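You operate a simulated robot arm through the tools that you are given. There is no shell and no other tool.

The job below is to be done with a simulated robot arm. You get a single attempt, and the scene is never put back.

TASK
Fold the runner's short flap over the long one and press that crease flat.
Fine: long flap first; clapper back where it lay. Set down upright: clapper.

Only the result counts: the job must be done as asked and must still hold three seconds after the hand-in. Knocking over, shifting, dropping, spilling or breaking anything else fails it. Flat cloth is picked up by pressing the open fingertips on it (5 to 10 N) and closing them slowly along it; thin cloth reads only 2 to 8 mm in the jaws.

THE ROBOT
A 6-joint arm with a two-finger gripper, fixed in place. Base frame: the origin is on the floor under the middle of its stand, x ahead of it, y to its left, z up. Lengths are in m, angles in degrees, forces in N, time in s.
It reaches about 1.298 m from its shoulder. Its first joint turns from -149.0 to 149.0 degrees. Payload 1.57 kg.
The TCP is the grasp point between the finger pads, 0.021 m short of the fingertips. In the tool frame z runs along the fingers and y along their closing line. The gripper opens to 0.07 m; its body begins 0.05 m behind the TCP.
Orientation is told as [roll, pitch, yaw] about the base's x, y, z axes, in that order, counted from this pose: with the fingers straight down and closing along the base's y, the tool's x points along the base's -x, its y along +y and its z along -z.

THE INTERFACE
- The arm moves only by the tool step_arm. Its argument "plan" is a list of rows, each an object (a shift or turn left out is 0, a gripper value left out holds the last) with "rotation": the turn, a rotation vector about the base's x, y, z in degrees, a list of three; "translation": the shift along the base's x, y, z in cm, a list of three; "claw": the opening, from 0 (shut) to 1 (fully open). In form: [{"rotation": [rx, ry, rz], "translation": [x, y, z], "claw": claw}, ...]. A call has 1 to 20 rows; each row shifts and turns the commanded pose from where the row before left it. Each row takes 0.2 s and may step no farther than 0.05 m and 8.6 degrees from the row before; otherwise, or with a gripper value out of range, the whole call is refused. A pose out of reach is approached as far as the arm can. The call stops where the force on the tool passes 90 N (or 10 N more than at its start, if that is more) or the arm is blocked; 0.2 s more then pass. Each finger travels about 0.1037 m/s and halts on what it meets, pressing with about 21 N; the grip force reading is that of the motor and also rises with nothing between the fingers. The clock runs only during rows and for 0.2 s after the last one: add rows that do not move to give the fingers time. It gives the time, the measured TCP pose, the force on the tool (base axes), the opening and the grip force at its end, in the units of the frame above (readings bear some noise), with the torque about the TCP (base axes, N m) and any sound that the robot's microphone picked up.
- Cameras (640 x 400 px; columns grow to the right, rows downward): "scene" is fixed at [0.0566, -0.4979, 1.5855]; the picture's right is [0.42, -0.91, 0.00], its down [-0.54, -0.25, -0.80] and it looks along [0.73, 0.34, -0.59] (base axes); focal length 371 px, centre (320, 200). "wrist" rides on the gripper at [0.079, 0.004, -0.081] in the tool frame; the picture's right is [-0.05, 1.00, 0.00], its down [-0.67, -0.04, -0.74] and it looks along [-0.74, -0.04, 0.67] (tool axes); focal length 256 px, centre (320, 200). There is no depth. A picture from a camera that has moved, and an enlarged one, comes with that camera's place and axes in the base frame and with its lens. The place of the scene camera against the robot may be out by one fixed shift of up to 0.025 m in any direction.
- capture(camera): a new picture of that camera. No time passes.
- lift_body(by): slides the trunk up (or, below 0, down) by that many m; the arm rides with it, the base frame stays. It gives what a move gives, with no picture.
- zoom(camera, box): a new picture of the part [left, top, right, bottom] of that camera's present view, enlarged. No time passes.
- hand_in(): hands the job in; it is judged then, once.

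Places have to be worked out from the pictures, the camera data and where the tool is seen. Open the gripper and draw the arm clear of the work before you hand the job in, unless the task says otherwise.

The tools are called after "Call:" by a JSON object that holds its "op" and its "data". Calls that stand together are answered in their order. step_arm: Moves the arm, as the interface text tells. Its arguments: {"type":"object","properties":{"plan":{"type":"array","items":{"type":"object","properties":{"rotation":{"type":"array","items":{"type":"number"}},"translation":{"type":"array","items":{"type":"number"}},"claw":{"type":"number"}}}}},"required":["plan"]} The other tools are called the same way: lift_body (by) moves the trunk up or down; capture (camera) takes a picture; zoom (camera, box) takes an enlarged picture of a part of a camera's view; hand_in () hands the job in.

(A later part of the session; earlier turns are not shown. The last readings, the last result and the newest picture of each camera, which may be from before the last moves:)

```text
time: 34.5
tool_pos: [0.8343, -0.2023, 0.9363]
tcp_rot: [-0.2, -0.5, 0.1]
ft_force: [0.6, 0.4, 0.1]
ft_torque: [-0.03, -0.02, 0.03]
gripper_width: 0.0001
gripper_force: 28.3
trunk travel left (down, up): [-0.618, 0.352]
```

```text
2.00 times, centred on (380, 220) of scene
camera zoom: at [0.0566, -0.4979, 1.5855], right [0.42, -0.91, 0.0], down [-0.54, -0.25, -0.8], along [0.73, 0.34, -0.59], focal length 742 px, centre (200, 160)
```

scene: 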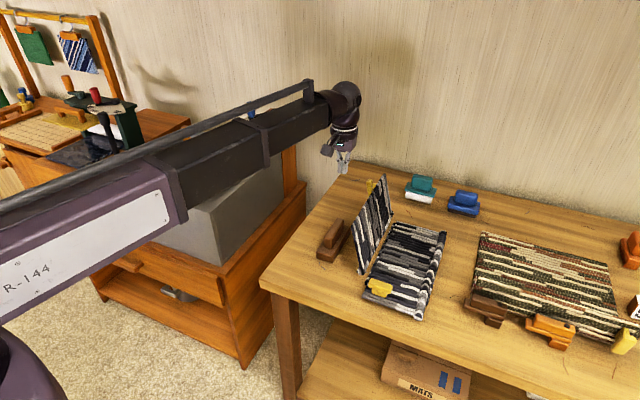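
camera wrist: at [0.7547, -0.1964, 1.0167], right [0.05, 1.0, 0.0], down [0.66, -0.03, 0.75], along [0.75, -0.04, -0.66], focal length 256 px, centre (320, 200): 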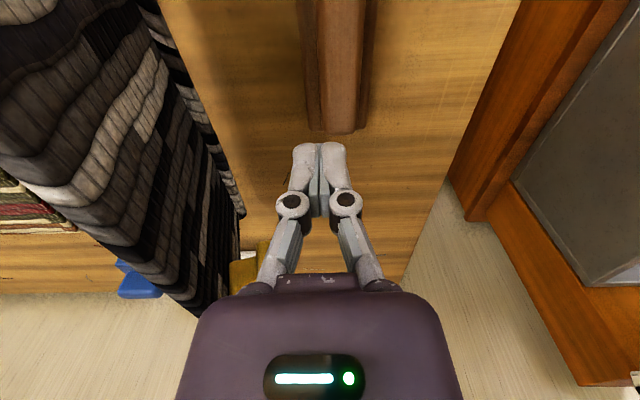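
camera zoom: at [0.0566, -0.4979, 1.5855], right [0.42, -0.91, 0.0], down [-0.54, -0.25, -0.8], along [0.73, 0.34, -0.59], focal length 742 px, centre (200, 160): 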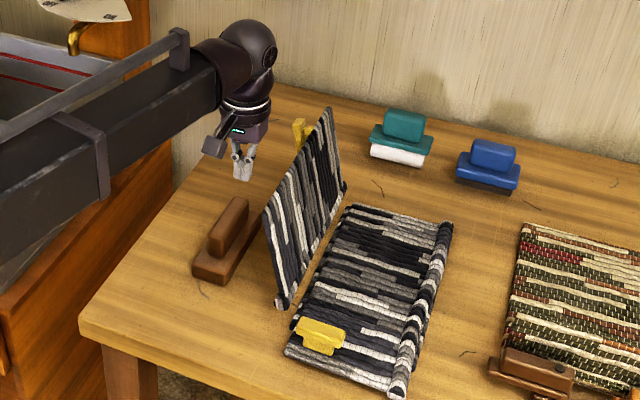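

The fingertips are outside the short flap and clear of the clapper. I'll push in −y, bringing the flap to vertical and beyond.

Call:
{"op": "step_arm", "data": {"plan": [{"translation": [0, -2, 0]}, {"translation": [0, -2, 0]}, {"translation": [0, -1.5, 0]}, {"translation": [0, -1, 0]}, {"translation": [0, -1, 0]}, {"translation": [0, -1, 0]}, {"translation": [0, -1, 0]}]}}

Call:
{"op": "capture", "data": {"camera": "wrist"}}

Call:
{"op": "zoom", "data": {"camera": "scene", "box": [280, 120, 480, 320]}}

```text
time: 36.1
tool_pos: [0.8331, -0.2978, 0.9349]
tcp_rot: [-0.2, -0.4, 0.2]
ft_force: [-0.3, -0.2, -1.3]
ft_torque: [-0.03, 0.0, 0.0]
gripper_width: 0.0001
gripper_force: 28.8
trunk travel left (down, up): [-0.618, 0.352]
```

```text
taken
camera wrist: at [0.7544, -0.2909, 1.0166], right [0.05, 1.0, 0.0], down [0.66, -0.03, 0.75], along [0.75, -0.04, -0.66], focal length 256 px, centre (320, 200)
```

wrist: 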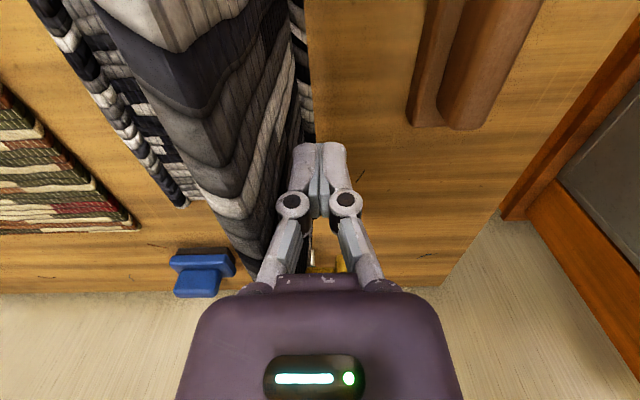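

```text
2.00 times, centred on (380, 220) of scene
camera zoom: at [0.0566, -0.4979, 1.5855], right [0.42, -0.91, 0.0], down [-0.54, -0.25, -0.8], along [0.73, 0.34, -0.59], focal length 742 px, centre (200, 160)
```

zoom: 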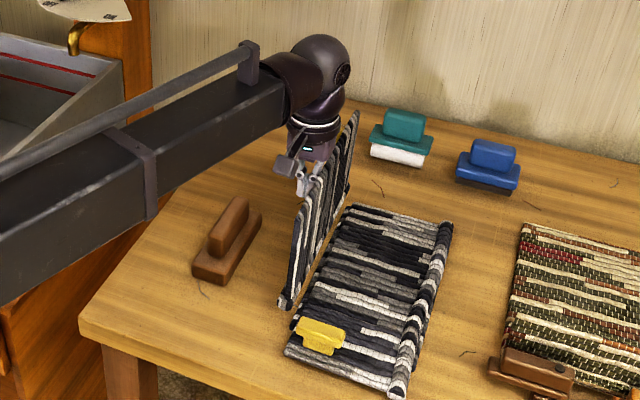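

The short flap is now near vertical. I'll continue pushing in −y.

Call:
{"op": "step_arm", "data": {"plan": [{"translation": [0, -1, 0]}, {"translation": [0, -1, 0]}, {"translation": [0, -1, 0]}, {"translation": [0, -1, 0]}, {"translation": [0, -1, 0]}, {"translation": [0, -1, 0]}, {"translation": [0, -1, 0]}]}}

Call:
{"op": "capture", "data": {"camera": "wrist"}}

Call:
{"op": "zoom", "data": {"camera": "scene", "box": [280, 120, 480, 320]}}

```text
time: 37.7
tool_pos: [0.833, -0.3676, 0.9366]
tcp_rot: [-0.1, -0.4, 0.0]
ft_force: [0.6, 0.5, 0.2]
ft_torque: [-0.05, 0.01, 0.03]
gripper_width: 0.0
gripper_force: 28.8
trunk travel left (down, up): [-0.618, 0.352]
```

```text
taken
camera wrist: at [0.7553, -0.3616, 1.0166], right [0.05, 1.0, 0.0], down [0.66, -0.03, 0.75], along [0.75, -0.04, -0.66], focal length 256 px, centre (320, 200)
```

wrist: 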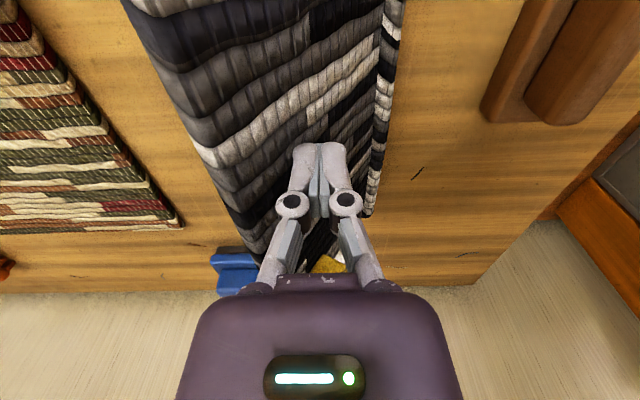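

```text
2.00 times, centred on (380, 220) of scene
camera zoom: at [0.0566, -0.4979, 1.5855], right [0.42, -0.91, 0.0], down [-0.54, -0.25, -0.8], along [0.73, 0.34, -0.59], focal length 742 px, centre (200, 160)
```

zoom: 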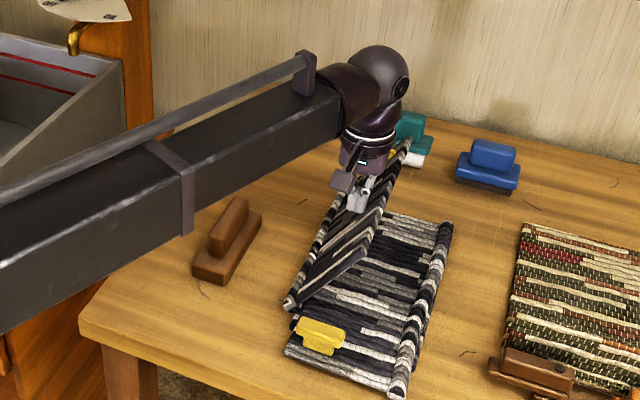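

It is leaning inward about 35° and will clear the long flap's tab by 2–3 cm in x. I'll lower and push alternately, as I did for the first flap.

Call:
{"op": "lift_body", "data": {"by": -0.025}}

Call:
{"op": "step_arm", "data": {"plan": [{"translation": [0, -1, 0]}, {"translation": [0, -1, 0]}, {"translation": [0, -1, 0]}]}}

Call:
{"op": "lift_body", "data": {"by": -0.03}}

Call:
{"op": "capture", "data": {"camera": "wrist"}}

Call:
{"op": "zoom", "data": {"camera": "scene", "box": [280, 120, 480, 320]}}

```text
time: 38.4
tool_pos: [0.8342, -0.3669, 0.9113]
tcp_rot: [-0.3, -0.4, 0.0]
ft_force: [-0.6, 0.6, -0.7]
ft_torque: [0.03, 0.02, -0.02]
gripper_width: 0.0
gripper_force: 28.3
trunk travel left (down, up): [-0.593, 0.377]
```

```text
time: 39.2
tool_pos: [0.8338, -0.3963, 0.9121]
tcp_rot: [-0.2, -0.4, 0.0]
ft_force: [0.5, 0.4, 0.4]
ft_torque: [0.01, -0.02, -0.01]
gripper_width: 0.0
gripper_force: 28.8
trunk travel left (down, up): [-0.593, 0.377]
```

```text
time: 39.9
tool_pos: [0.834, -0.396, 0.8804]
tcp_rot: [-0.2, -0.5, 0.1]
ft_force: [-0.3, -0.9, -0.3]
ft_torque: [0.01, 0.01, -0.01]
gripper_width: 0.0
gripper_force: 28.1
trunk travel left (down, up): [-0.563, 0.407]
```

```text
taken
camera wrist: at [0.7545, -0.3905, 0.9616], right [0.05, 1.0, 0.0], down [0.66, -0.03, 0.75], along [0.75, -0.04, -0.66], focal length 256 px, centre (320, 200)
```

wrist: 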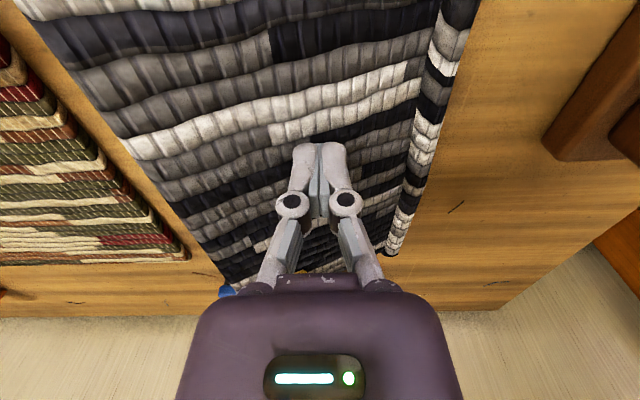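

```text
2.00 times, centred on (380, 220) of scene
camera zoom: at [0.0566, -0.4979, 1.5855], right [0.42, -0.91, 0.0], down [-0.54, -0.25, -0.8], along [0.73, 0.34, -0.59], focal length 742 px, centre (200, 160)
```

zoom: 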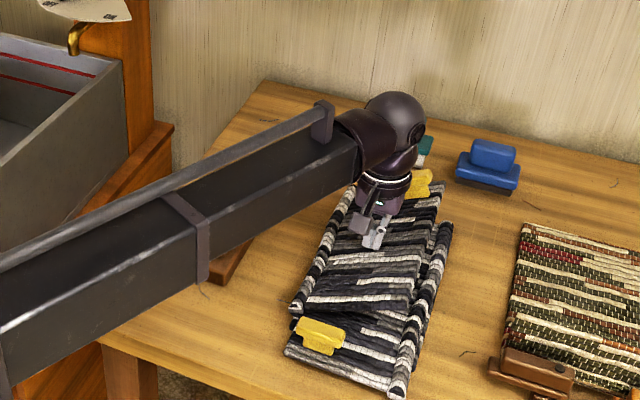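

The short flap is at about 30° and following well. I'll move another 2 cm in −y and lower further in steps.

Call:
{"op": "step_arm", "data": {"plan": [{"translation": [0, -1, 0]}, {"translation": [0, -1, 0]}]}}

Call:
{"op": "lift_body", "data": {"by": -0.02}}

Call:
{"op": "lift_body", "data": {"by": -0.01}}

Call:
{"op": "lift_body", "data": {"by": -0.006}}

Call:
{"op": "capture", "data": {"camera": "wrist"}}

Call:
{"op": "zoom", "data": {"camera": "scene", "box": [360, 170, 480, 320]}}

```text
time: 40.5
tool_pos: [0.8346, -0.4161, 0.8821]
tcp_rot: [-0.2, -0.3, 0.1]
ft_force: [-0.2, 0.6, 0.3]
ft_torque: [0.0, 0.0, -0.01]
gripper_width: 0.0
gripper_force: 28.4
trunk travel left (down, up): [-0.563, 0.407]
```

```text
time: 41.2
tool_pos: [0.8327, -0.4167, 0.8619]
tcp_rot: [-0.2, -0.4, 0.1]
ft_force: [-0.9, -0.9, 0.0]
ft_torque: [0.02, 0.02, 0.0]
gripper_width: 0.0001
gripper_force: 28.7
trunk travel left (down, up): [-0.543, 0.427]
```

```text
time: 41.8
tool_pos: [0.8344, -0.4158, 0.8518]
tcp_rot: [-0.2, -0.4, 0.1]
ft_force: [0.0, 0.1, 0.3]
ft_torque: [-0.02, -0.01, -0.04]
gripper_width: 0.0
gripper_force: 28.6
trunk travel left (down, up): [-0.533, 0.437]
```

```text
time: 42.3
tool_pos: [0.8342, -0.4141, 0.8459]
tcp_rot: [-0.2, -0.5, 0.1]
ft_force: [0.3, 0.1, -0.1]
ft_torque: [0.02, 0.01, -0.01]
gripper_width: 0.0
gripper_force: 28.5
trunk travel left (down, up): [-0.527, 0.443]
```

```text
taken
camera wrist: at [0.7548, -0.4103, 0.9256], right [0.05, 1.0, 0.0], down [0.66, -0.03, 0.75], along [0.75, -0.04, -0.66], focal length 256 px, centre (320, 200)
```

wrist: 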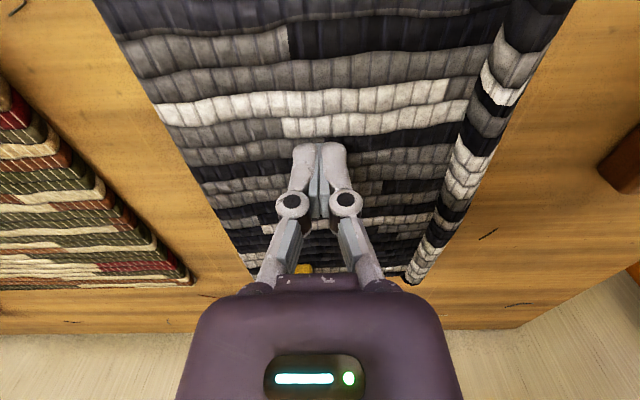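

```text
2.67 times, centred on (420, 245) of scene
camera zoom: at [0.0566, -0.4979, 1.5855], right [0.42, -0.91, 0.0], down [-0.54, -0.25, -0.8], along [0.73, 0.34, -0.59], focal length 989 px, centre (53, 80)
```

zoom: 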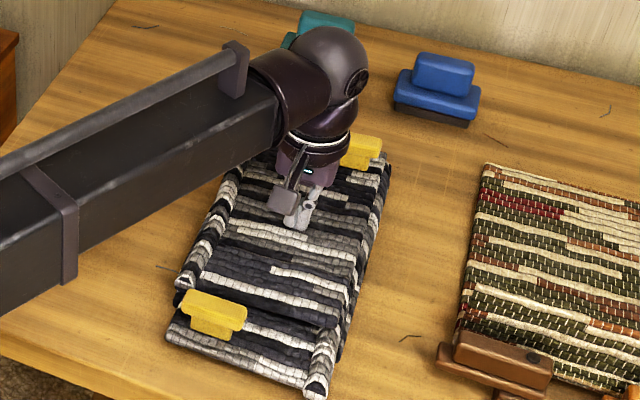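

It is almost flat. I'll lower in small steps until it seats on the long flap.

Call:
{"op": "lift_body", "data": {"by": -0.004}}

Call:
{"op": "lift_body", "data": {"by": -0.003}}

Call:
{"op": "lift_body", "data": {"by": -0.002}}

Call:
{"op": "lift_body", "data": {"by": -0.002}}

```text
time: 42.9
tool_pos: [0.8347, -0.4152, 0.8414]
tcp_rot: [-0.2, -0.3, 0.1]
ft_force: [1.1, 0.5, 0.0]
ft_torque: [-0.01, 0.01, 0.01]
gripper_width: 0.0
gripper_force: 29.1
trunk travel left (down, up): [-0.523, 0.447]
```

```text
time: 43.4
tool_pos: [0.8342, -0.4153, 0.8378]
tcp_rot: [-0.2, -0.3, 0.1]
ft_force: [-0.7, -0.3, 0.4]
ft_torque: [-0.03, 0.0, 0.0]
gripper_width: 0.0
gripper_force: 28.7
trunk travel left (down, up): [-0.52, 0.45]
```

```text
time: 43.9
tool_pos: [0.8322, -0.4161, 0.8367]
tcp_rot: [-0.1, -0.4, 0.1]
ft_force: [1.7, -1.8, 7.0]
ft_torque: [-0.06, 0.01, -0.03]
gripper_width: 0.0056
gripper_force: 28.7
trunk travel left (down, up): [-0.518, 0.452]
```

```text
time: 44.4
tool_pos: [0.8354, -0.4163, 0.8365]
tcp_rot: [-0.3, -0.7, 0.1]
ft_force: [13.2, -7.0, 32.9]
ft_torque: [-0.07, -0.04, 0.04]
gripper_width: 0.0061
gripper_force: 28.8
trunk travel left (down, up): [-0.516, 0.454]
```

The short flap is seated, with about 33 N at tip z≈0.816. I'll back off and check that both flaps hold.

Call:
{"op": "lift_body", "data": {"by": 0.02}}

Call:
{"op": "lift_body", "data": {"by": 0.23}}

Call:
{"op": "capture", "data": {"camera": "wrist"}}

Call:
{"op": "capture", "data": {"camera": "scene"}}

```text
time: 45.1
tool_pos: [0.834, -0.416, 0.8537]
tcp_rot: [-0.3, -0.4, 0.1]
ft_force: [0.4, 0.0, 0.0]
ft_torque: [0.01, 0.04, 0.0]
gripper_width: 0.0
gripper_force: 28.8
trunk travel left (down, up): [-0.536, 0.434]
```

```text
time: 47.5
tool_pos: [0.8342, -0.4151, 1.0853]
tcp_rot: [-0.2, -0.4, 0.1]
ft_force: [0.1, 0.1, -0.4]
ft_torque: [-0.03, 0.02, 0.01]
gripper_width: 0.0
gripper_force: 28.6
trunk travel left (down, up): [-0.766, 0.204]
```

```text
taken
camera wrist: at [0.7549, -0.4103, 1.1645], right [0.05, 1.0, 0.0], down [0.66, -0.03, 0.75], along [0.75, -0.04, -0.66], focal length 256 px, centre (320, 200)
```

wrist: 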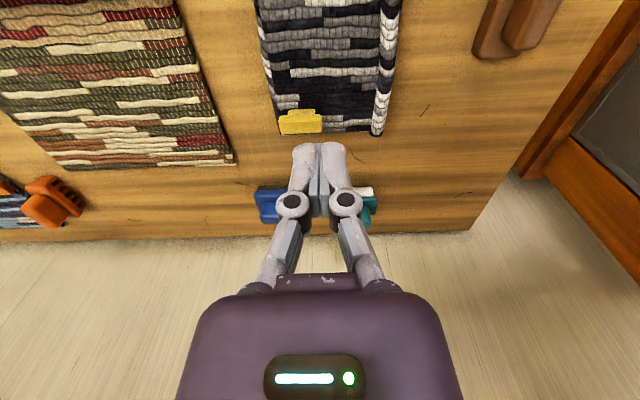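

```text
taken
```

scene: 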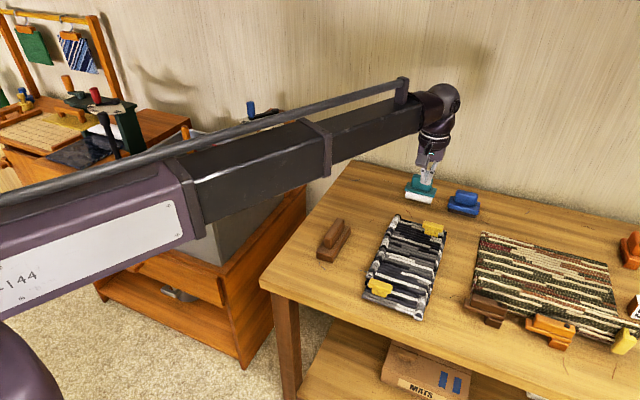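

Both flaps lie folded, the long one underneath and the short one on top. I'll pull back to view the crease and the clapper precisely before picking it up.

Call:
{"op": "step_arm", "data": {"plan": [{"translation": [-4.2, 1.8, 0]}, {"translation": [-4.2, 1.8, 0]}, {"translation": [-4.2, 1.8, 0]}, {"translation": [-4.2, 1.8, 0]}, {"translation": [-4.2, 1.8, 0]}, {"translation": [-4.2, 1.8, 0]}, {"translation": [-4.2, 1.8, 0]}, {"translation": [-4.2, 1.8, 0]}]}}

Call:
{"op": "capture", "data": {"camera": "wrist"}}

Call:
{"op": "zoom", "data": {"camera": "wrist", "box": [200, 60, 440, 210]}}

```text
time: 49.3
tool_pos: [0.4961, -0.2688, 1.0845]
tcp_rot: [-0.2, -0.5, 0.1]
ft_force: [0.1, -0.5, -0.7]
ft_torque: [-0.04, -0.01, 0.01]
gripper_width: 0.0002
gripper_force: 29.0
out of reach, approached as far as the arm can: row 4, 6
trunk travel left (down, up): [-0.766, 0.204]
```

```text
taken
camera wrist: at [0.417, -0.2632, 1.1649], right [0.05, 1.0, 0.0], down [0.66, -0.03, 0.75], along [0.75, -0.04, -0.66], focal length 256 px, centre (320, 200)
```

wrist: 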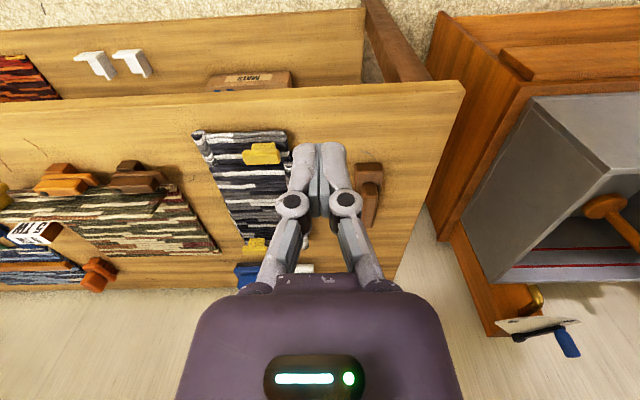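

```text
2.67 times, centred on (320, 135) of wrist
camera zoom: at [0.417, -0.2632, 1.1649], right [0.05, 1.0, 0.0], down [0.66, -0.03, 0.75], along [0.75, -0.04, -0.66], focal length 683 px, centre (320, 373)
```

zoom: 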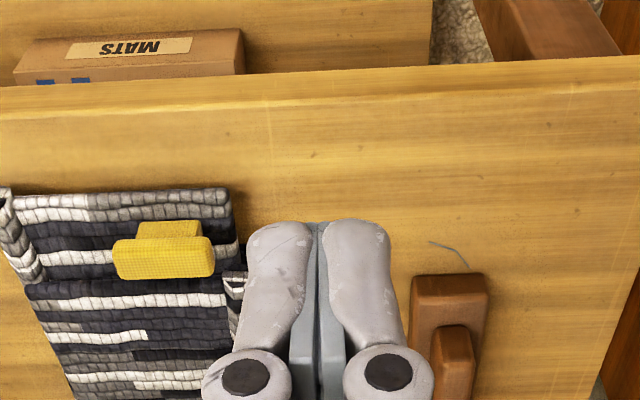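

The fingers block the view here, so I'll open the gripper and raise the trunk a little for a cleaner look.

Call:
{"op": "step_arm", "data": {"plan": [{"translation": [0, 0, 0], "claw": 1}, {"translation": [0, 0, 0]}, {"translation": [0, 0, 0]}]}}

Call:
{"op": "lift_body", "data": {"by": 0.16}}

Call:
{"op": "capture", "data": {"camera": "wrist"}}

Call:
{"op": "zoom", "data": {"camera": "wrist", "box": [200, 60, 420, 240]}}

```text
time: 50.1
tool_pos: [0.4977, -0.2701, 1.0855]
tcp_rot: [-0.2, -0.3, 0.2]
ft_force: [0.1, -0.2, 0.6]
ft_torque: [0.02, 0.03, 0.0]
gripper_width: 0.07
gripper_force: 0.1
trunk travel left (down, up): [-0.766, 0.204]
```

```text
time: 51.9
tool_pos: [0.4965, -0.2691, 1.2443]
tcp_rot: [-0.1, -0.4, 0.2]
ft_force: [0.8, 0.5, -1.5]
ft_torque: [0.01, -0.02, 0.02]
gripper_width: 0.0702
gripper_force: 0.1
trunk travel left (down, up): [-0.926, 0.044]
```

```text
taken
camera wrist: at [0.4184, -0.2638, 1.3246], right [0.05, 1.0, 0.0], down [0.66, -0.03, 0.75], along [0.75, -0.04, -0.66], focal length 256 px, centre (320, 200)
```

wrist: 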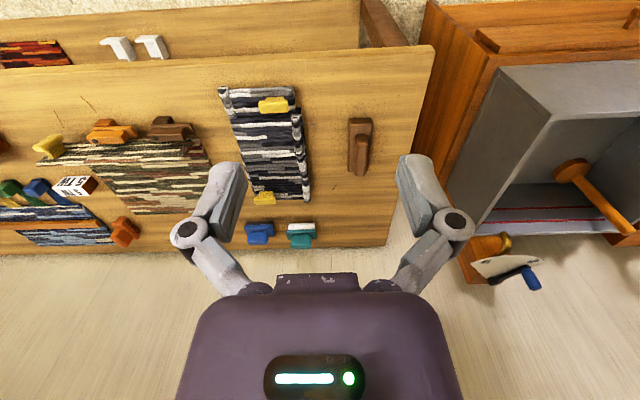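

```text
2.22 times, centred on (310, 150) of wrist
camera zoom: at [0.4184, -0.2638, 1.3246], right [0.05, 1.0, 0.0], down [0.66, -0.03, 0.75], along [0.75, -0.04, -0.66], focal length 569 px, centre (342, 311)
```

zoom: 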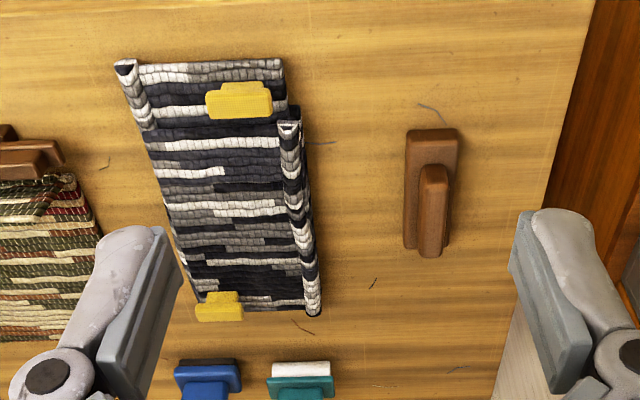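

This is a clear view of the puffed crease roll on the short flap's hinge side. I'll enlarge the crease and the clapper separately to measure them.

Call:
{"op": "zoom", "data": {"camera": "wrist", "box": [210, 75, 320, 215]}}

Call:
{"op": "zoom", "data": {"camera": "wrist", "box": [310, 100, 410, 200]}}

Call:
{"op": "zoom", "data": {"camera": "scene", "box": [300, 190, 460, 330]}}

```text
2.86 times, centred on (265, 145) of wrist
camera zoom: at [0.4184, -0.2638, 1.3246], right [0.05, 1.0, 0.0], down [0.66, -0.03, 0.75], along [0.75, -0.04, -0.66], focal length 731 px, centre (477, 357)
```

zoom: 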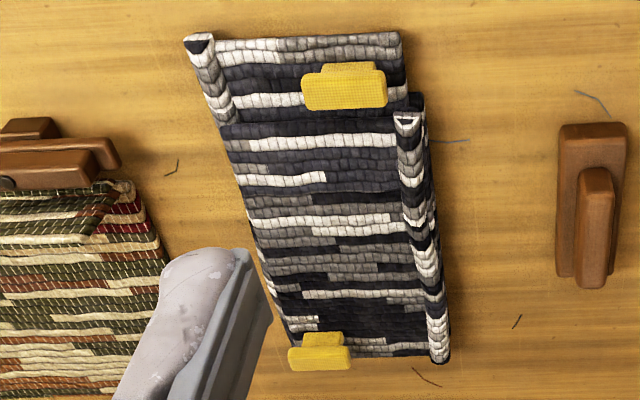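

```text
4.00 times, centred on (360, 150) of wrist
camera zoom: at [0.4184, -0.2638, 1.3246], right [0.05, 1.0, 0.0], down [0.66, -0.03, 0.75], along [0.75, -0.04, -0.66], focal length 1024 px, centre (160, 400)
```

zoom: 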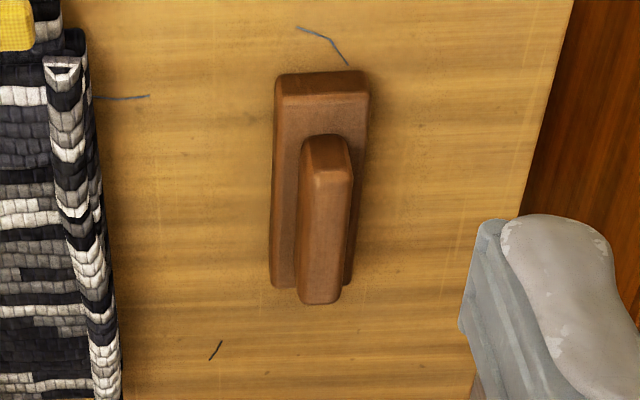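

```text
2.86 times, centred on (380, 260) of scene
camera zoom: at [0.0566, -0.4979, 1.5855], right [0.42, -0.91, 0.0], down [-0.54, -0.25, -0.8], along [0.73, 0.34, -0.59], focal length 1060 px, centre (149, 29)
```

zoom: 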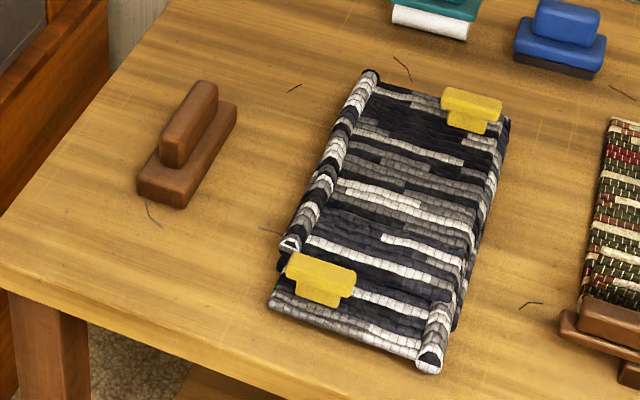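

The measured clapper base is x 0.75–0.90, y −0.216 to −0.163, with its top at z≈0.807. The handle spans x 0.774–0.878, y −0.202 to −0.175, with its top at z≈0.842. The short flap's puffed crease runs along y≈−0.335 from x 0.715 to 0.99. I'll move above the clapper handle with the gripper open and correct the small tilt.

Call:
{"op": "step_arm", "data": {"plan": [{"translation": [4.12, 1.0, 0], "rotation": [0.15, 0.4, -0.1]}, {"translation": [4.12, 1.0, 0]}, {"translation": [4.12, 1.0, 0]}, {"translation": [4.12, 1.0, 0]}, {"translation": [4.12, 1.0, 0]}, {"translation": [4.12, 1.0, 0]}, {"translation": [4.12, 1.0, 0]}, {"translation": [4.12, 1.0, 0]}, {"translation": [0, 0, 0]}]}}

Call:
{"op": "lift_body", "data": {"by": -0.3}}

Call:
{"op": "capture", "data": {"camera": "wrist"}}

Call:
{"op": "zoom", "data": {"camera": "scene", "box": [280, 120, 440, 290]}}

```text
time: 53.9
tool_pos: [0.8271, -0.188, 1.2445]
tcp_rot: [-0.1, 0.0, -0.2]
ft_force: [-0.1, -0.7, 0.0]
ft_torque: [0.0, 0.02, 0.03]
gripper_width: 0.07
gripper_force: 0.0
trunk travel left (down, up): [-0.926, 0.044]
```

```text
time: 56.9
tool_pos: [0.8281, -0.1866, 0.9451]
tcp_rot: [-0.2, 0.0, 0.0]
ft_force: [0.7, -0.3, -0.5]
ft_torque: [-0.01, 0.0, 0.01]
gripper_width: 0.0699
gripper_force: 0.1
trunk travel left (down, up): [-0.626, 0.344]
```

```text
taken
camera wrist: at [0.749, -0.1826, 1.0252], right [0.05, 1.0, 0.0], down [0.67, -0.04, 0.74], along [0.74, -0.04, -0.67], focal length 256 px, centre (320, 200)
```

wrist: 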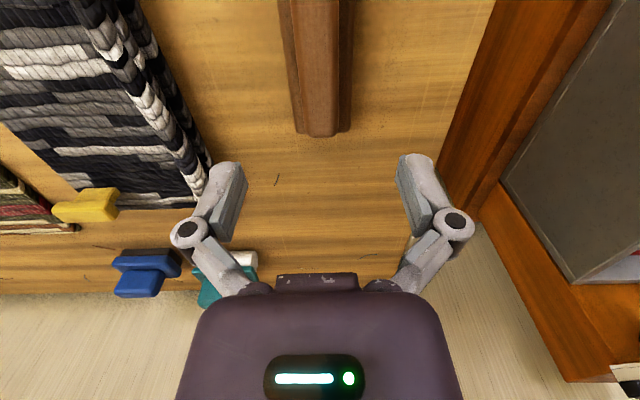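

```text
2.35 times, centred on (360, 205) of scene
camera zoom: at [0.0566, -0.4979, 1.5855], right [0.42, -0.91, 0.0], down [-0.54, -0.25, -0.8], along [0.73, 0.34, -0.59], focal length 873 px, centre (226, 188)
```

zoom: 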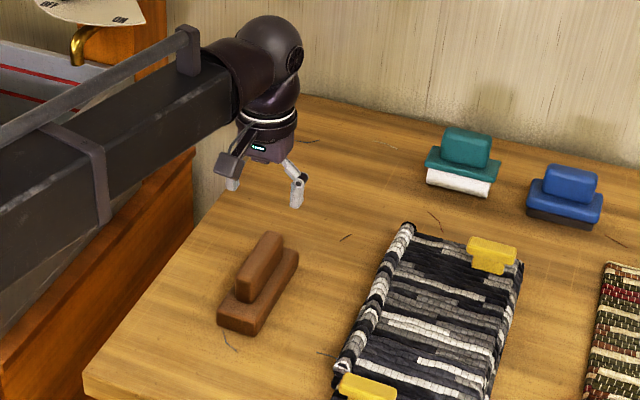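

The handle is centred under the open fingers; its far end reads x≈0.873, y≈−0.19. The sink rim is at y≥0.15, so the boom is clear. I'll nudge y and lower to handle height with the tips just above the base top.

Call:
{"op": "step_arm", "data": {"plan": [{"translation": [-0.2, -0.2, 0], "rotation": [0.15, 0, 0]}, {"translation": [0, 0, 0]}]}}

Call:
{"op": "lift_body", "data": {"by": -0.085}}

Call:
{"op": "capture", "data": {"camera": "wrist"}}

Call:
{"op": "zoom", "data": {"camera": "scene", "box": [290, 170, 400, 270]}}

```text
time: 57.5
tool_pos: [0.8256, -0.1897, 0.9432]
tcp_rot: [0.2, 0.1, 0.1]
ft_force: [-0.5, -0.9, -0.2]
ft_torque: [0.0, -0.04, 0.0]
gripper_width: 0.0701
gripper_force: 0.1
trunk travel left (down, up): [-0.626, 0.344]
```

```text
time: 58.7
tool_pos: [0.8255, -0.1907, 0.8593]
tcp_rot: [0.2, 0.1, 0.1]
ft_force: [0.3, -0.4, 0.4]
ft_torque: [-0.01, -0.02, 0.0]
gripper_width: 0.0698
gripper_force: 0.1
trunk travel left (down, up): [-0.541, 0.429]
```

```text
taken
camera wrist: at [0.7469, -0.1848, 0.9402], right [0.05, 1.0, 0.0], down [0.67, -0.04, 0.74], along [0.74, -0.04, -0.67], focal length 256 px, centre (320, 200)
```

wrist: 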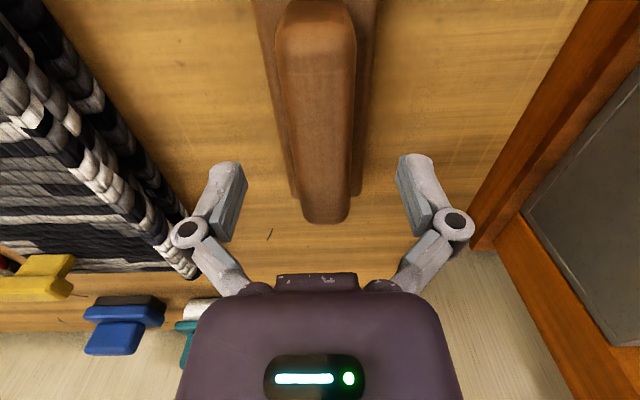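

```text
4.00 times, centred on (345, 220) of scene
camera zoom: at [0.0566, -0.4979, 1.5855], right [0.42, -0.91, 0.0], down [-0.54, -0.25, -0.8], along [0.73, 0.34, -0.59], focal length 1484 px, centre (220, 120)
```

zoom: 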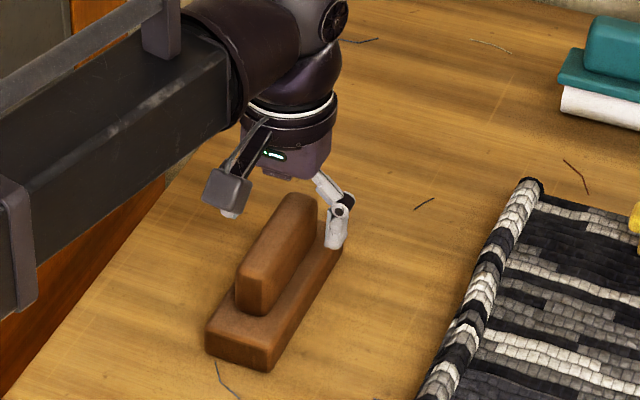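

The handle is centred at y≈−0.188 between the fingers. I'll lower to TCP z≈0.838, partly close so the tips are over the base's top face, then feel down for light contact.

Call:
{"op": "lift_body", "data": {"by": -0.021}}

Call:
{"op": "step_arm", "data": {"plan": [{"translation": [0, 0.2, 0], "claw": 0.6}, {"translation": [0, 0, 0]}, {"translation": [0, 0, 0]}]}}

Call:
{"op": "lift_body", "data": {"by": -0.004}}

```text
time: 59.4
tool_pos: [0.8258, -0.1906, 0.8375]
tcp_rot: [0.1, 0.0, -0.1]
ft_force: [0.5, -0.2, -0.6]
ft_torque: [-0.01, 0.0, 0.06]
gripper_width: 0.0696
gripper_force: 0.0
trunk travel left (down, up): [-0.52, 0.45]
```

```text
time: 60.2
tool_pos: [0.8254, -0.1875, 0.8381]
tcp_rot: [0.1, -0.1, 0.0]
ft_force: [0.0, 0.6, 0.0]
ft_torque: [0.0, 0.01, -0.01]
gripper_width: 0.0421
gripper_force: 0.1
trunk travel left (down, up): [-0.52, 0.45]
```

```text
time: 60.8
tool_pos: [0.8258, -0.188, 0.8343]
tcp_rot: [0.0, 0.1, -0.1]
ft_force: [-0.3, -0.2, 0.9]
ft_torque: [0.01, 0.01, -0.01]
gripper_width: 0.042
gripper_force: 0.1
trunk travel left (down, up): [-0.516, 0.454]
```

Call:
{"op": "zoom", "data": {"camera": "scene", "box": [300, 180, 380, 270]}}

Call:
{"op": "capture", "data": {"camera": "wrist"}}

Call:
{"op": "lift_body", "data": {"by": -0.002}}

Call:
{"op": "lift_body", "data": {"by": -0.002}}

```text
4.44 times, centred on (340, 225) of scene
camera zoom: at [0.0566, -0.4979, 1.5855], right [0.42, -0.91, 0.0], down [-0.54, -0.25, -0.8], along [0.73, 0.34, -0.59], focal length 1648 px, centre (231, 89)
```

zoom: 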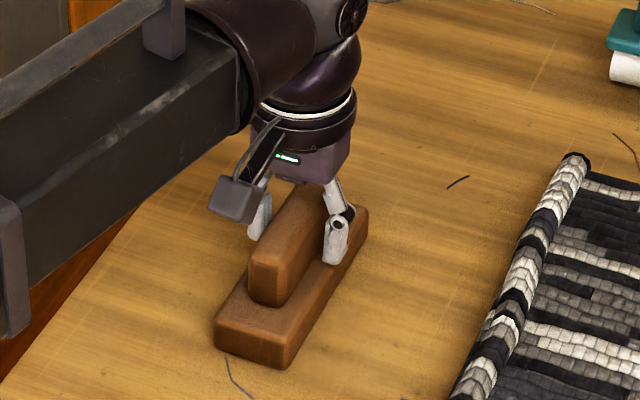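

```text
taken
camera wrist: at [0.747, -0.1826, 0.9152], right [0.05, 1.0, 0.0], down [0.67, -0.04, 0.74], along [0.74, -0.04, -0.67], focal length 256 px, centre (320, 200)
```

wrist: 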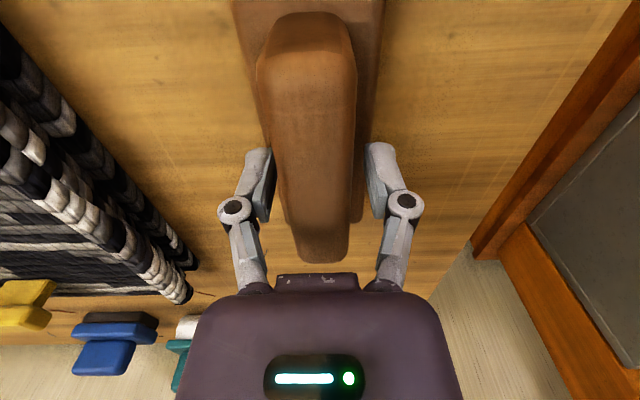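

```text
time: 61.3
tool_pos: [0.825, -0.1872, 0.8322]
tcp_rot: [0.1, 0.0, 0.0]
ft_force: [-0.4, 1.3, -0.7]
ft_torque: [-0.02, 0.03, -0.02]
gripper_width: 0.0417
gripper_force: 0.1
trunk travel left (down, up): [-0.514, 0.456]
```

```text
time: 61.8
tool_pos: [0.8264, -0.1878, 0.8308]
tcp_rot: [0.2, 0.1, -0.1]
ft_force: [0.8, -0.7, 0.2]
ft_torque: [0.0, 0.02, -0.03]
gripper_width: 0.0418
gripper_force: 0.1
trunk travel left (down, up): [-0.512, 0.458]
```

No contact yet with the tips at about 0.81. I'll continue in 2 mm steps.

Call:
{"op": "lift_body", "data": {"by": -0.002}}

Call:
{"op": "lift_body", "data": {"by": -0.002}}

```text
time: 62.3
tool_pos: [0.8249, -0.1875, 0.8284]
tcp_rot: [0.1, -0.1, 0.0]
ft_force: [0.3, 0.5, -0.2]
ft_torque: [0.01, 0.0, -0.03]
gripper_width: 0.0422
gripper_force: 0.0
trunk travel left (down, up): [-0.51, 0.46]
```

```text
time: 62.8
tool_pos: [0.8245, -0.188, 0.8278]
tcp_rot: [0.0, -0.2, 0.0]
ft_force: [4.6, -1.1, 12.9]
ft_torque: [-0.2, -0.06, 0.08]
gripper_width: 0.0423
gripper_force: 0.7
trunk travel left (down, up): [-0.508, 0.462]
```

Contact with the base top is at TCP z≈0.828, with the tips at 0.807. I'll ease up 1.5 mm and close on the handle.

Call:
{"op": "lift_body", "data": {"by": 0.0015}}

Call:
{"op": "step_arm", "data": {"plan": [{"claw": 0.4}, {"claw": 0.3}, {"claw": 0.15}, {"claw": 0}, {"claw": 0}, {"claw": 0}]}}

```text
time: 63.3
tool_pos: [0.8253, -0.1879, 0.8279]
tcp_rot: [0.2, 0.0, 0.0]
ft_force: [-0.9, 0.3, 2.9]
ft_torque: [-0.07, 0.03, -0.04]
gripper_width: 0.0427
gripper_force: 0.8
trunk travel left (down, up): [-0.509, 0.461]
```

```text
time: 64.7
tool_pos: [0.8239, -0.1877, 0.8307]
tcp_rot: [0.0, -0.2, -0.2]
ft_force: [6.3, -11.4, 35.5]
ft_torque: [-0.36, 0.12, 0.07]
gripper_width: 0.0281
gripper_force: 21.2
trunk travel left (down, up): [-0.509, 0.461]
```

The fingers grip the handle at 28 mm opening, and their downward arc while closing put some preload on the base. I'll lift a little and check the grip.

Call:
{"op": "lift_body", "data": {"by": 0.01}}

Call:
{"op": "lift_body", "data": {"by": 0.09}}

Call:
{"op": "capture", "data": {"camera": "wrist"}}

Call:
{"op": "zoom", "data": {"camera": "scene", "box": [290, 150, 450, 320]}}

```text
time: 65.3
tool_pos: [0.8269, -0.1879, 0.837]
tcp_rot: [0.2, 0.1, 0.0]
ft_force: [0.9, -0.3, -3.1]
ft_torque: [0.01, -0.01, 0.0]
gripper_width: 0.0279
gripper_force: 20.5
trunk travel left (down, up): [-0.519, 0.451]
```

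```text
time: 66.6
tool_pos: [0.8266, -0.1889, 0.9272]
tcp_rot: [0.1, 0.0, -0.1]
ft_force: [-1.3, 1.0, -4.5]
ft_torque: [0.02, -0.03, 0.01]
gripper_width: 0.0279
gripper_force: 21.2
trunk travel left (down, up): [-0.609, 0.361]
```

```text
taken
camera wrist: at [0.7474, -0.1827, 1.0084], right [0.05, 1.0, 0.0], down [0.67, -0.04, 0.74], along [0.74, -0.04, -0.67], focal length 256 px, centre (320, 200)
```

wrist: 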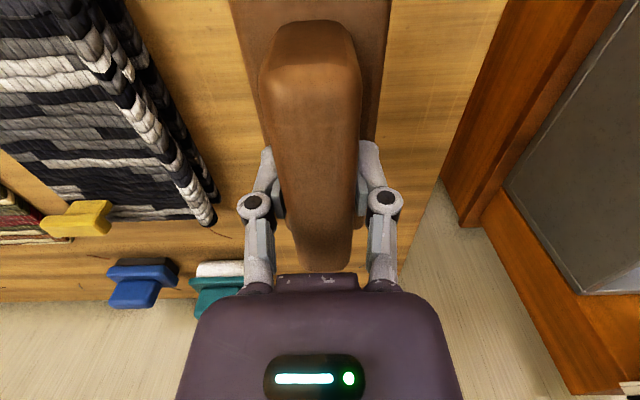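

```text
2.35 times, centred on (370, 235) of scene
camera zoom: at [0.0566, -0.4979, 1.5855], right [0.42, -0.91, 0.0], down [-0.54, -0.25, -0.8], along [0.73, 0.34, -0.59], focal length 873 px, centre (202, 118)
```

zoom: 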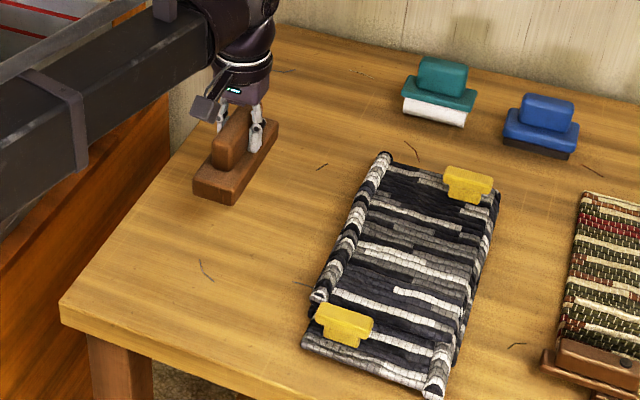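

The clapper is lifted cleanly and held level, weighing about 4 N. I'll carry it over the crease line (y≈−0.334), starting with the near half at x≈0.788.

Call:
{"op": "step_arm", "data": {"plan": [{"translation": [-0.96, -3.6, 0]}, {"translation": [-0.96, -3.6, 0]}, {"translation": [-0.96, -3.6, 0]}, {"translation": [-0.96, -3.7, 0]}, {"translation": [0, 0, 0]}]}}

Call:
{"op": "capture", "data": {"camera": "wrist"}}

Call:
{"op": "zoom", "data": {"camera": "scene", "box": [340, 180, 460, 330]}}

```text
time: 67.8
tool_pos: [0.7873, -0.3335, 0.9275]
tcp_rot: [0.1, 0.1, -0.1]
ft_force: [-0.6, -0.7, -3.9]
ft_torque: [0.03, -0.01, -0.01]
gripper_width: 0.0277
gripper_force: 21.3
trunk travel left (down, up): [-0.609, 0.361]
```

```text
taken
camera wrist: at [0.7087, -0.3279, 1.0084], right [0.05, 1.0, 0.0], down [0.67, -0.04, 0.74], along [0.74, -0.04, -0.67], focal length 256 px, centre (320, 200)
```

wrist: 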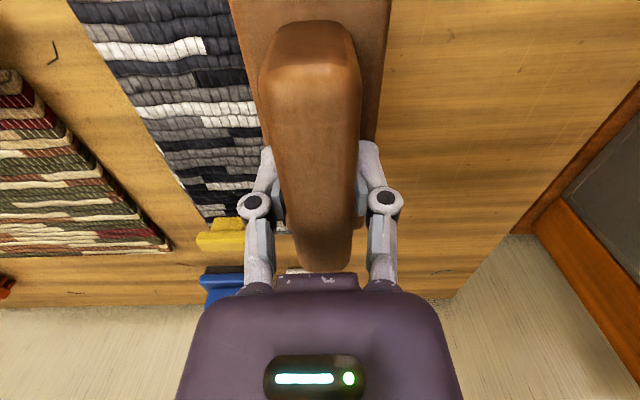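

```text
2.67 times, centred on (400, 255) of scene
camera zoom: at [0.0566, -0.4979, 1.5855], right [0.42, -0.91, 0.0], down [-0.54, -0.25, -0.8], along [0.73, 0.34, -0.59], focal length 989 px, centre (107, 53)
```

zoom: 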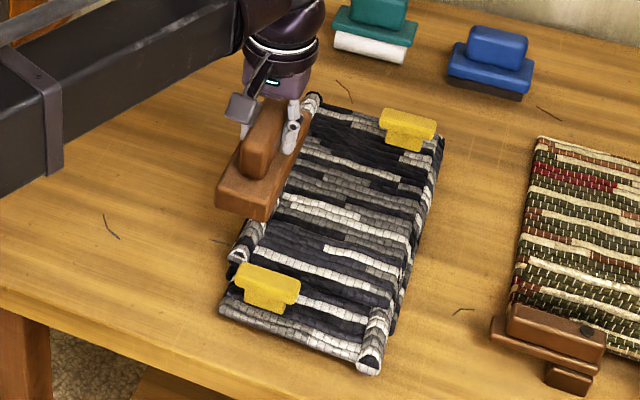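

The clapper is over the near half of the crease, with its near end about 1.3 cm short of the long flap's tab. I'll shift 0.3 cm farther from the tab and lower toward contact in small steps.

Call:
{"op": "step_arm", "data": {"plan": [{"translation": [0.3, 0, 0]}, {"translation": [0, 0, 0]}]}}

Call:
{"op": "lift_body", "data": {"by": -0.035}}

Call:
{"op": "zoom", "data": {"camera": "scene", "box": [350, 190, 430, 310]}}

Call:
{"op": "lift_body", "data": {"by": -0.005}}

Call:
{"op": "lift_body", "data": {"by": -0.003}}

```text
time: 68.4
tool_pos: [0.7896, -0.3324, 0.9274]
tcp_rot: [0.1, 0.0, 0.0]
ft_force: [0.2, 1.0, -3.7]
ft_torque: [0.0, -0.01, 0.01]
gripper_width: 0.0278
gripper_force: 21.1
trunk travel left (down, up): [-0.609, 0.361]
```

```text
time: 69.2
tool_pos: [0.789, -0.3331, 0.8931]
tcp_rot: [0.2, 0.0, -0.1]
ft_force: [-0.4, -0.6, -3.7]
ft_torque: [-0.01, -0.06, -0.04]
gripper_width: 0.0277
gripper_force: 21.1
trunk travel left (down, up): [-0.574, 0.396]
```

```text
3.33 times, centred on (390, 250) of scene
camera zoom: at [0.0566, -0.4979, 1.5855], right [0.42, -0.91, 0.0], down [-0.54, -0.25, -0.8], along [0.73, 0.34, -0.59], focal length 1236 px, centre (87, 33)
```

zoom: 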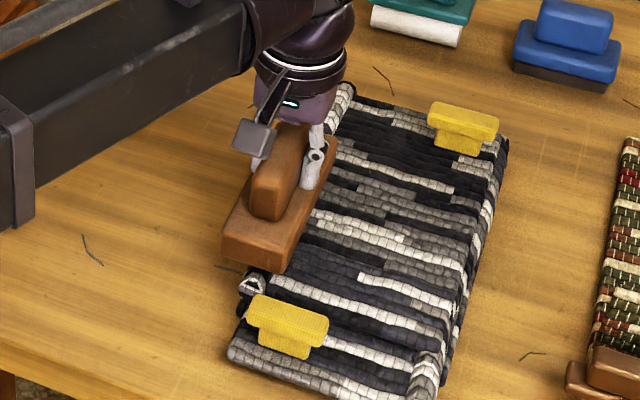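

```text
time: 69.7
tool_pos: [0.7903, -0.3332, 0.8882]
tcp_rot: [0.1, 0.0, 0.0]
ft_force: [-0.3, 1.2, -3.5]
ft_torque: [0.05, -0.01, -0.03]
gripper_width: 0.0275
gripper_force: 20.9
trunk travel left (down, up): [-0.569, 0.401]
```

```text
time: 70.2
tool_pos: [0.7899, -0.3334, 0.8845]
tcp_rot: [0.1, 0.0, 0.0]
ft_force: [-0.4, 0.9, -3.5]
ft_torque: [0.01, -0.04, 0.01]
gripper_width: 0.0275
gripper_force: 21.1
trunk travel left (down, up): [-0.566, 0.404]
```

No contact yet, with the clapper bottom at about 0.832 and clear of the tab. I'll continue down.

Call:
{"op": "lift_body", "data": {"by": -0.004}}

Call:
{"op": "lift_body", "data": {"by": -0.003}}

Call:
{"op": "lift_body", "data": {"by": -0.003}}

```text
time: 70.8
tool_pos: [0.7895, -0.3337, 0.8809]
tcp_rot: [0.1, 0.0, 0.0]
ft_force: [-0.5, 0.1, -2.8]
ft_torque: [0.01, 0.0, 0.03]
gripper_width: 0.0277
gripper_force: 21.3
trunk travel left (down, up): [-0.562, 0.408]
```

```text
time: 71.3
tool_pos: [0.7903, -0.3315, 0.8776]
tcp_rot: [0.1, 0.0, 0.0]
ft_force: [0.8, 0.3, -3.6]
ft_torque: [-0.04, 0.0, 0.02]
gripper_width: 0.0278
gripper_force: 20.9
trunk travel left (down, up): [-0.559, 0.411]
```

```text
time: 71.8
tool_pos: [0.7904, -0.3324, 0.8738]
tcp_rot: [0.2, 0.1, -0.1]
ft_force: [-0.1, -0.6, -3.8]
ft_torque: [0.02, -0.02, 0.0]
gripper_width: 0.0278
gripper_force: 20.3
trunk travel left (down, up): [-0.556, 0.414]
```

Call:
{"op": "zoom", "data": {"camera": "scene", "box": [350, 190, 430, 310]}}

Call:
{"op": "lift_body", "data": {"by": -0.003}}

Call:
{"op": "lift_body", "data": {"by": -0.002}}

Call:
{"op": "lift_body", "data": {"by": -0.002}}

```text
3.33 times, centred on (390, 250) of scene
camera zoom: at [0.0566, -0.4979, 1.5855], right [0.42, -0.91, 0.0], down [-0.54, -0.25, -0.8], along [0.73, 0.34, -0.59], focal length 1236 px, centre (87, 33)
```

zoom: 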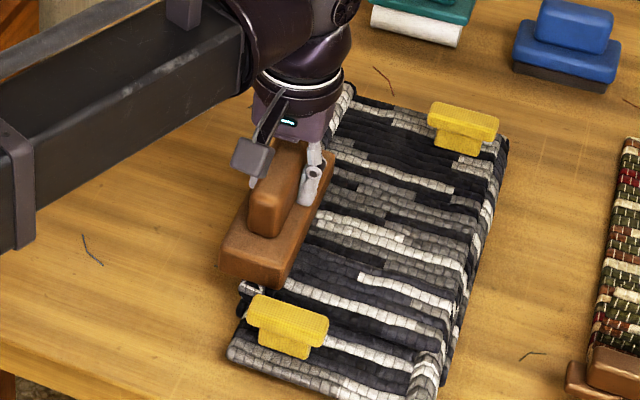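

```text
time: 72.3
tool_pos: [0.7897, -0.3323, 0.8708]
tcp_rot: [0.2, 0.2, -0.1]
ft_force: [0.2, 0.1, -3.7]
ft_torque: [-0.05, -0.03, -0.02]
gripper_width: 0.028
gripper_force: 20.6
trunk travel left (down, up): [-0.553, 0.417]
```

```text
time: 72.8
tool_pos: [0.7908, -0.3327, 0.8697]
tcp_rot: [0.1, 0.1, 0.1]
ft_force: [-0.5, -0.6, -2.6]
ft_torque: [-0.02, -0.06, 0.0]
gripper_width: 0.0278
gripper_force: 20.5
trunk travel left (down, up): [-0.551, 0.419]
```

```text
time: 73.3
tool_pos: [0.7898, -0.3333, 0.8683]
tcp_rot: [0.0, -0.1, 0.0]
ft_force: [0.3, -0.1, -4.1]
ft_torque: [0.01, 0.0, -0.02]
gripper_width: 0.0277
gripper_force: 21.4
trunk travel left (down, up): [-0.549, 0.421]
```

Call:
{"op": "lift_body", "data": {"by": -0.002}}

Call:
{"op": "lift_body", "data": {"by": -0.002}}

Call:
{"op": "lift_body", "data": {"by": -0.0015}}

```text
time: 73.9
tool_pos: [0.79, -0.3329, 0.8669]
tcp_rot: [0.0, -0.1, 0.0]
ft_force: [8.1, -2.7, 20.4]
ft_torque: [-0.1, 0.07, 0.01]
gripper_width: 0.0277
gripper_force: 21.1
trunk travel left (down, up): [-0.547, 0.423]
```

```text
time: 74.4
tool_pos: [0.7897, -0.3332, 0.8671]
tcp_rot: [-0.1, -0.4, 0.0]
ft_force: [20.3, -7.9, 54.0]
ft_torque: [-0.27, -0.29, 0.08]
gripper_width: 0.0279
gripper_force: 21.0
trunk travel left (down, up): [-0.545, 0.425]
```

```text
time: 74.9
tool_pos: [0.7889, -0.3322, 0.8683]
tcp_rot: [-0.2, -0.7, -0.1]
ft_force: [32.6, -12.3, 80.4]
ft_torque: [-0.47, -0.16, 0.16]
gripper_width: 0.0281
gripper_force: 21.3
trunk travel left (down, up): [-0.544, 0.426]
```

About 80 N vertical, but with some lateral load from arm flex. I'll back off 1 mm, relieve the lateral force with a tiny shift, and hold the press for a second or so.

Call:
{"op": "lift_body", "data": {"by": 0.001}}

Call:
{"op": "step_arm", "data": {"plan": [{"translation": [0.08, -0.03, 0]}, {"translation": [0, 0, 0]}, {"translation": [0, 0, 0]}, {"translation": [0, 0, 0]}, {"translation": [0, 0, 0]}, {"translation": [0, 0, 0]}, {"translation": [0, 0, 0]}, {"translation": [0, 0, 0]}]}}

Call:
{"op": "zoom", "data": {"camera": "scene", "box": [350, 190, 430, 310]}}

```text
time: 75.4
tool_pos: [0.7879, -0.3319, 0.8657]
tcp_rot: [-0.2, -0.6, 0.0]
ft_force: [29.4, -10.5, 72.8]
ft_torque: [-0.32, -0.52, 0.13]
gripper_width: 0.028
gripper_force: 20.9
trunk travel left (down, up): [-0.545, 0.425]
```

```text
time: 77.2
tool_pos: [0.7872, -0.3322, 0.8662]
tcp_rot: [-0.1, -0.3, 0.0]
ft_force: [18.0, -6.4, 62.0]
ft_torque: [-0.3, -0.66, 0.12]
gripper_width: 0.028
gripper_force: 20.8
trunk travel left (down, up): [-0.545, 0.425]
```

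```text
3.33 times, centred on (390, 250) of scene
camera zoom: at [0.0566, -0.4979, 1.5855], right [0.42, -0.91, 0.0], down [-0.54, -0.25, -0.8], along [0.73, 0.34, -0.59], focal length 1236 px, centre (87, 33)
```

zoom: 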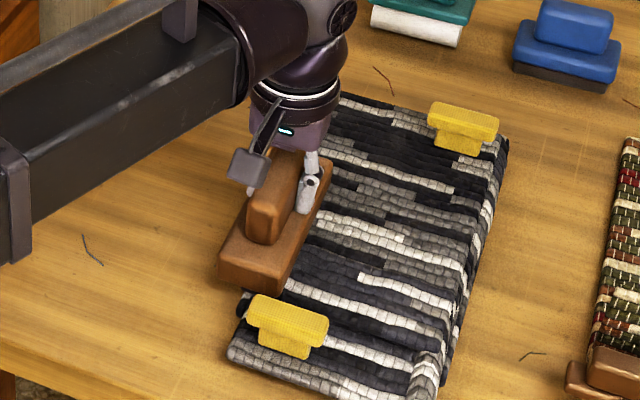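

Held about 62–73 N for roughly two seconds, and the runner has not moved. I'll lift clear and look at the crease.

Call:
{"op": "lift_body", "data": {"by": 0.06}}

Call:
{"op": "zoom", "data": {"camera": "scene", "box": [350, 190, 450, 320]}}

Call:
{"op": "capture", "data": {"camera": "wrist"}}

```text
time: 78.2
tool_pos: [0.7896, -0.3321, 0.9239]
tcp_rot: [0.0, -0.1, 0.0]
ft_force: [-0.2, -0.1, -3.9]
ft_torque: [0.0, -0.03, 0.02]
gripper_width: 0.0279
gripper_force: 20.8
trunk travel left (down, up): [-0.605, 0.365]
```

```text
3.08 times, centred on (400, 255) of scene
camera zoom: at [0.0566, -0.4979, 1.5855], right [0.42, -0.91, 0.0], down [-0.54, -0.25, -0.8], along [0.73, 0.34, -0.59], focal length 1141 px, centre (74, 31)
```

zoom: 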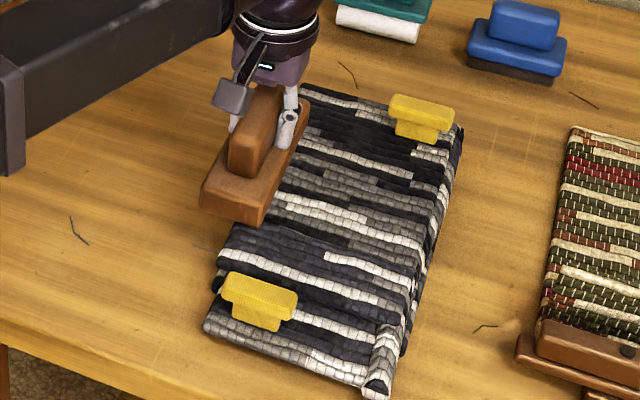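

```text
taken
camera wrist: at [0.7122, -0.3281, 1.0038], right [0.05, 1.0, 0.0], down [0.67, -0.04, 0.74], along [0.74, -0.04, -0.67], focal length 256 px, centre (320, 200)
```

wrist: 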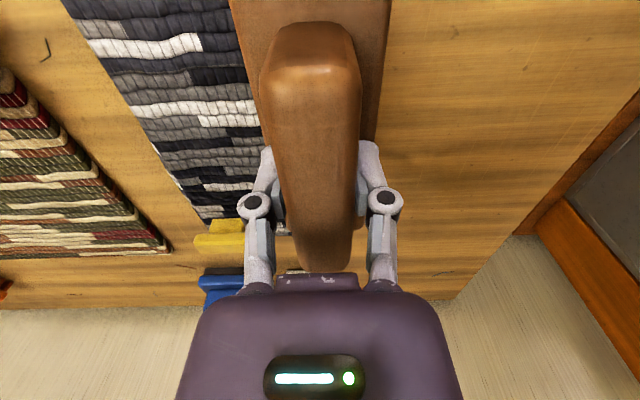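

The near part of the crease now lies flat, and so does the visible far end. To cover the whole length I'll also press the far half, around x≈0.915.

Call:
{"op": "step_arm", "data": {"plan": [{"translation": [4.2, 0, 0]}, {"translation": [4.2, 0, 0]}, {"translation": [4.2, 0, 0]}, {"translation": [0, 0, 0]}]}}

Call:
{"op": "zoom", "data": {"camera": "scene", "box": [350, 190, 450, 320]}}

Call:
{"op": "lift_body", "data": {"by": -0.048}}

```text
time: 79.2
tool_pos: [0.9178, -0.3344, 0.923]
tcp_rot: [0.1, 0.0, 0.0]
ft_force: [0.2, 0.5, -3.7]
ft_torque: [0.03, -0.02, 0.0]
gripper_width: 0.0279
gripper_force: 21.3
trunk travel left (down, up): [-0.605, 0.365]
```

```text
3.08 times, centred on (400, 255) of scene
camera zoom: at [0.0566, -0.4979, 1.5855], right [0.42, -0.91, 0.0], down [-0.54, -0.25, -0.8], along [0.73, 0.34, -0.59], focal length 1141 px, centre (74, 31)
```

zoom: 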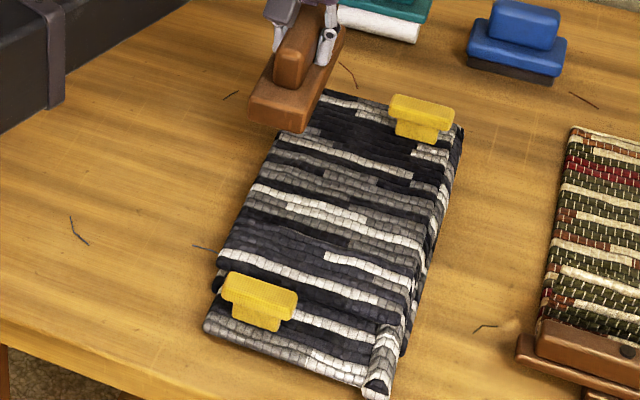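

```text
time: 80.1
tool_pos: [0.9167, -0.3343, 0.8751]
tcp_rot: [0.1, -0.1, -0.1]
ft_force: [0.3, 0.2, -2.6]
ft_torque: [0.02, 0.01, -0.03]
gripper_width: 0.0279
gripper_force: 21.2
trunk travel left (down, up): [-0.557, 0.413]
```

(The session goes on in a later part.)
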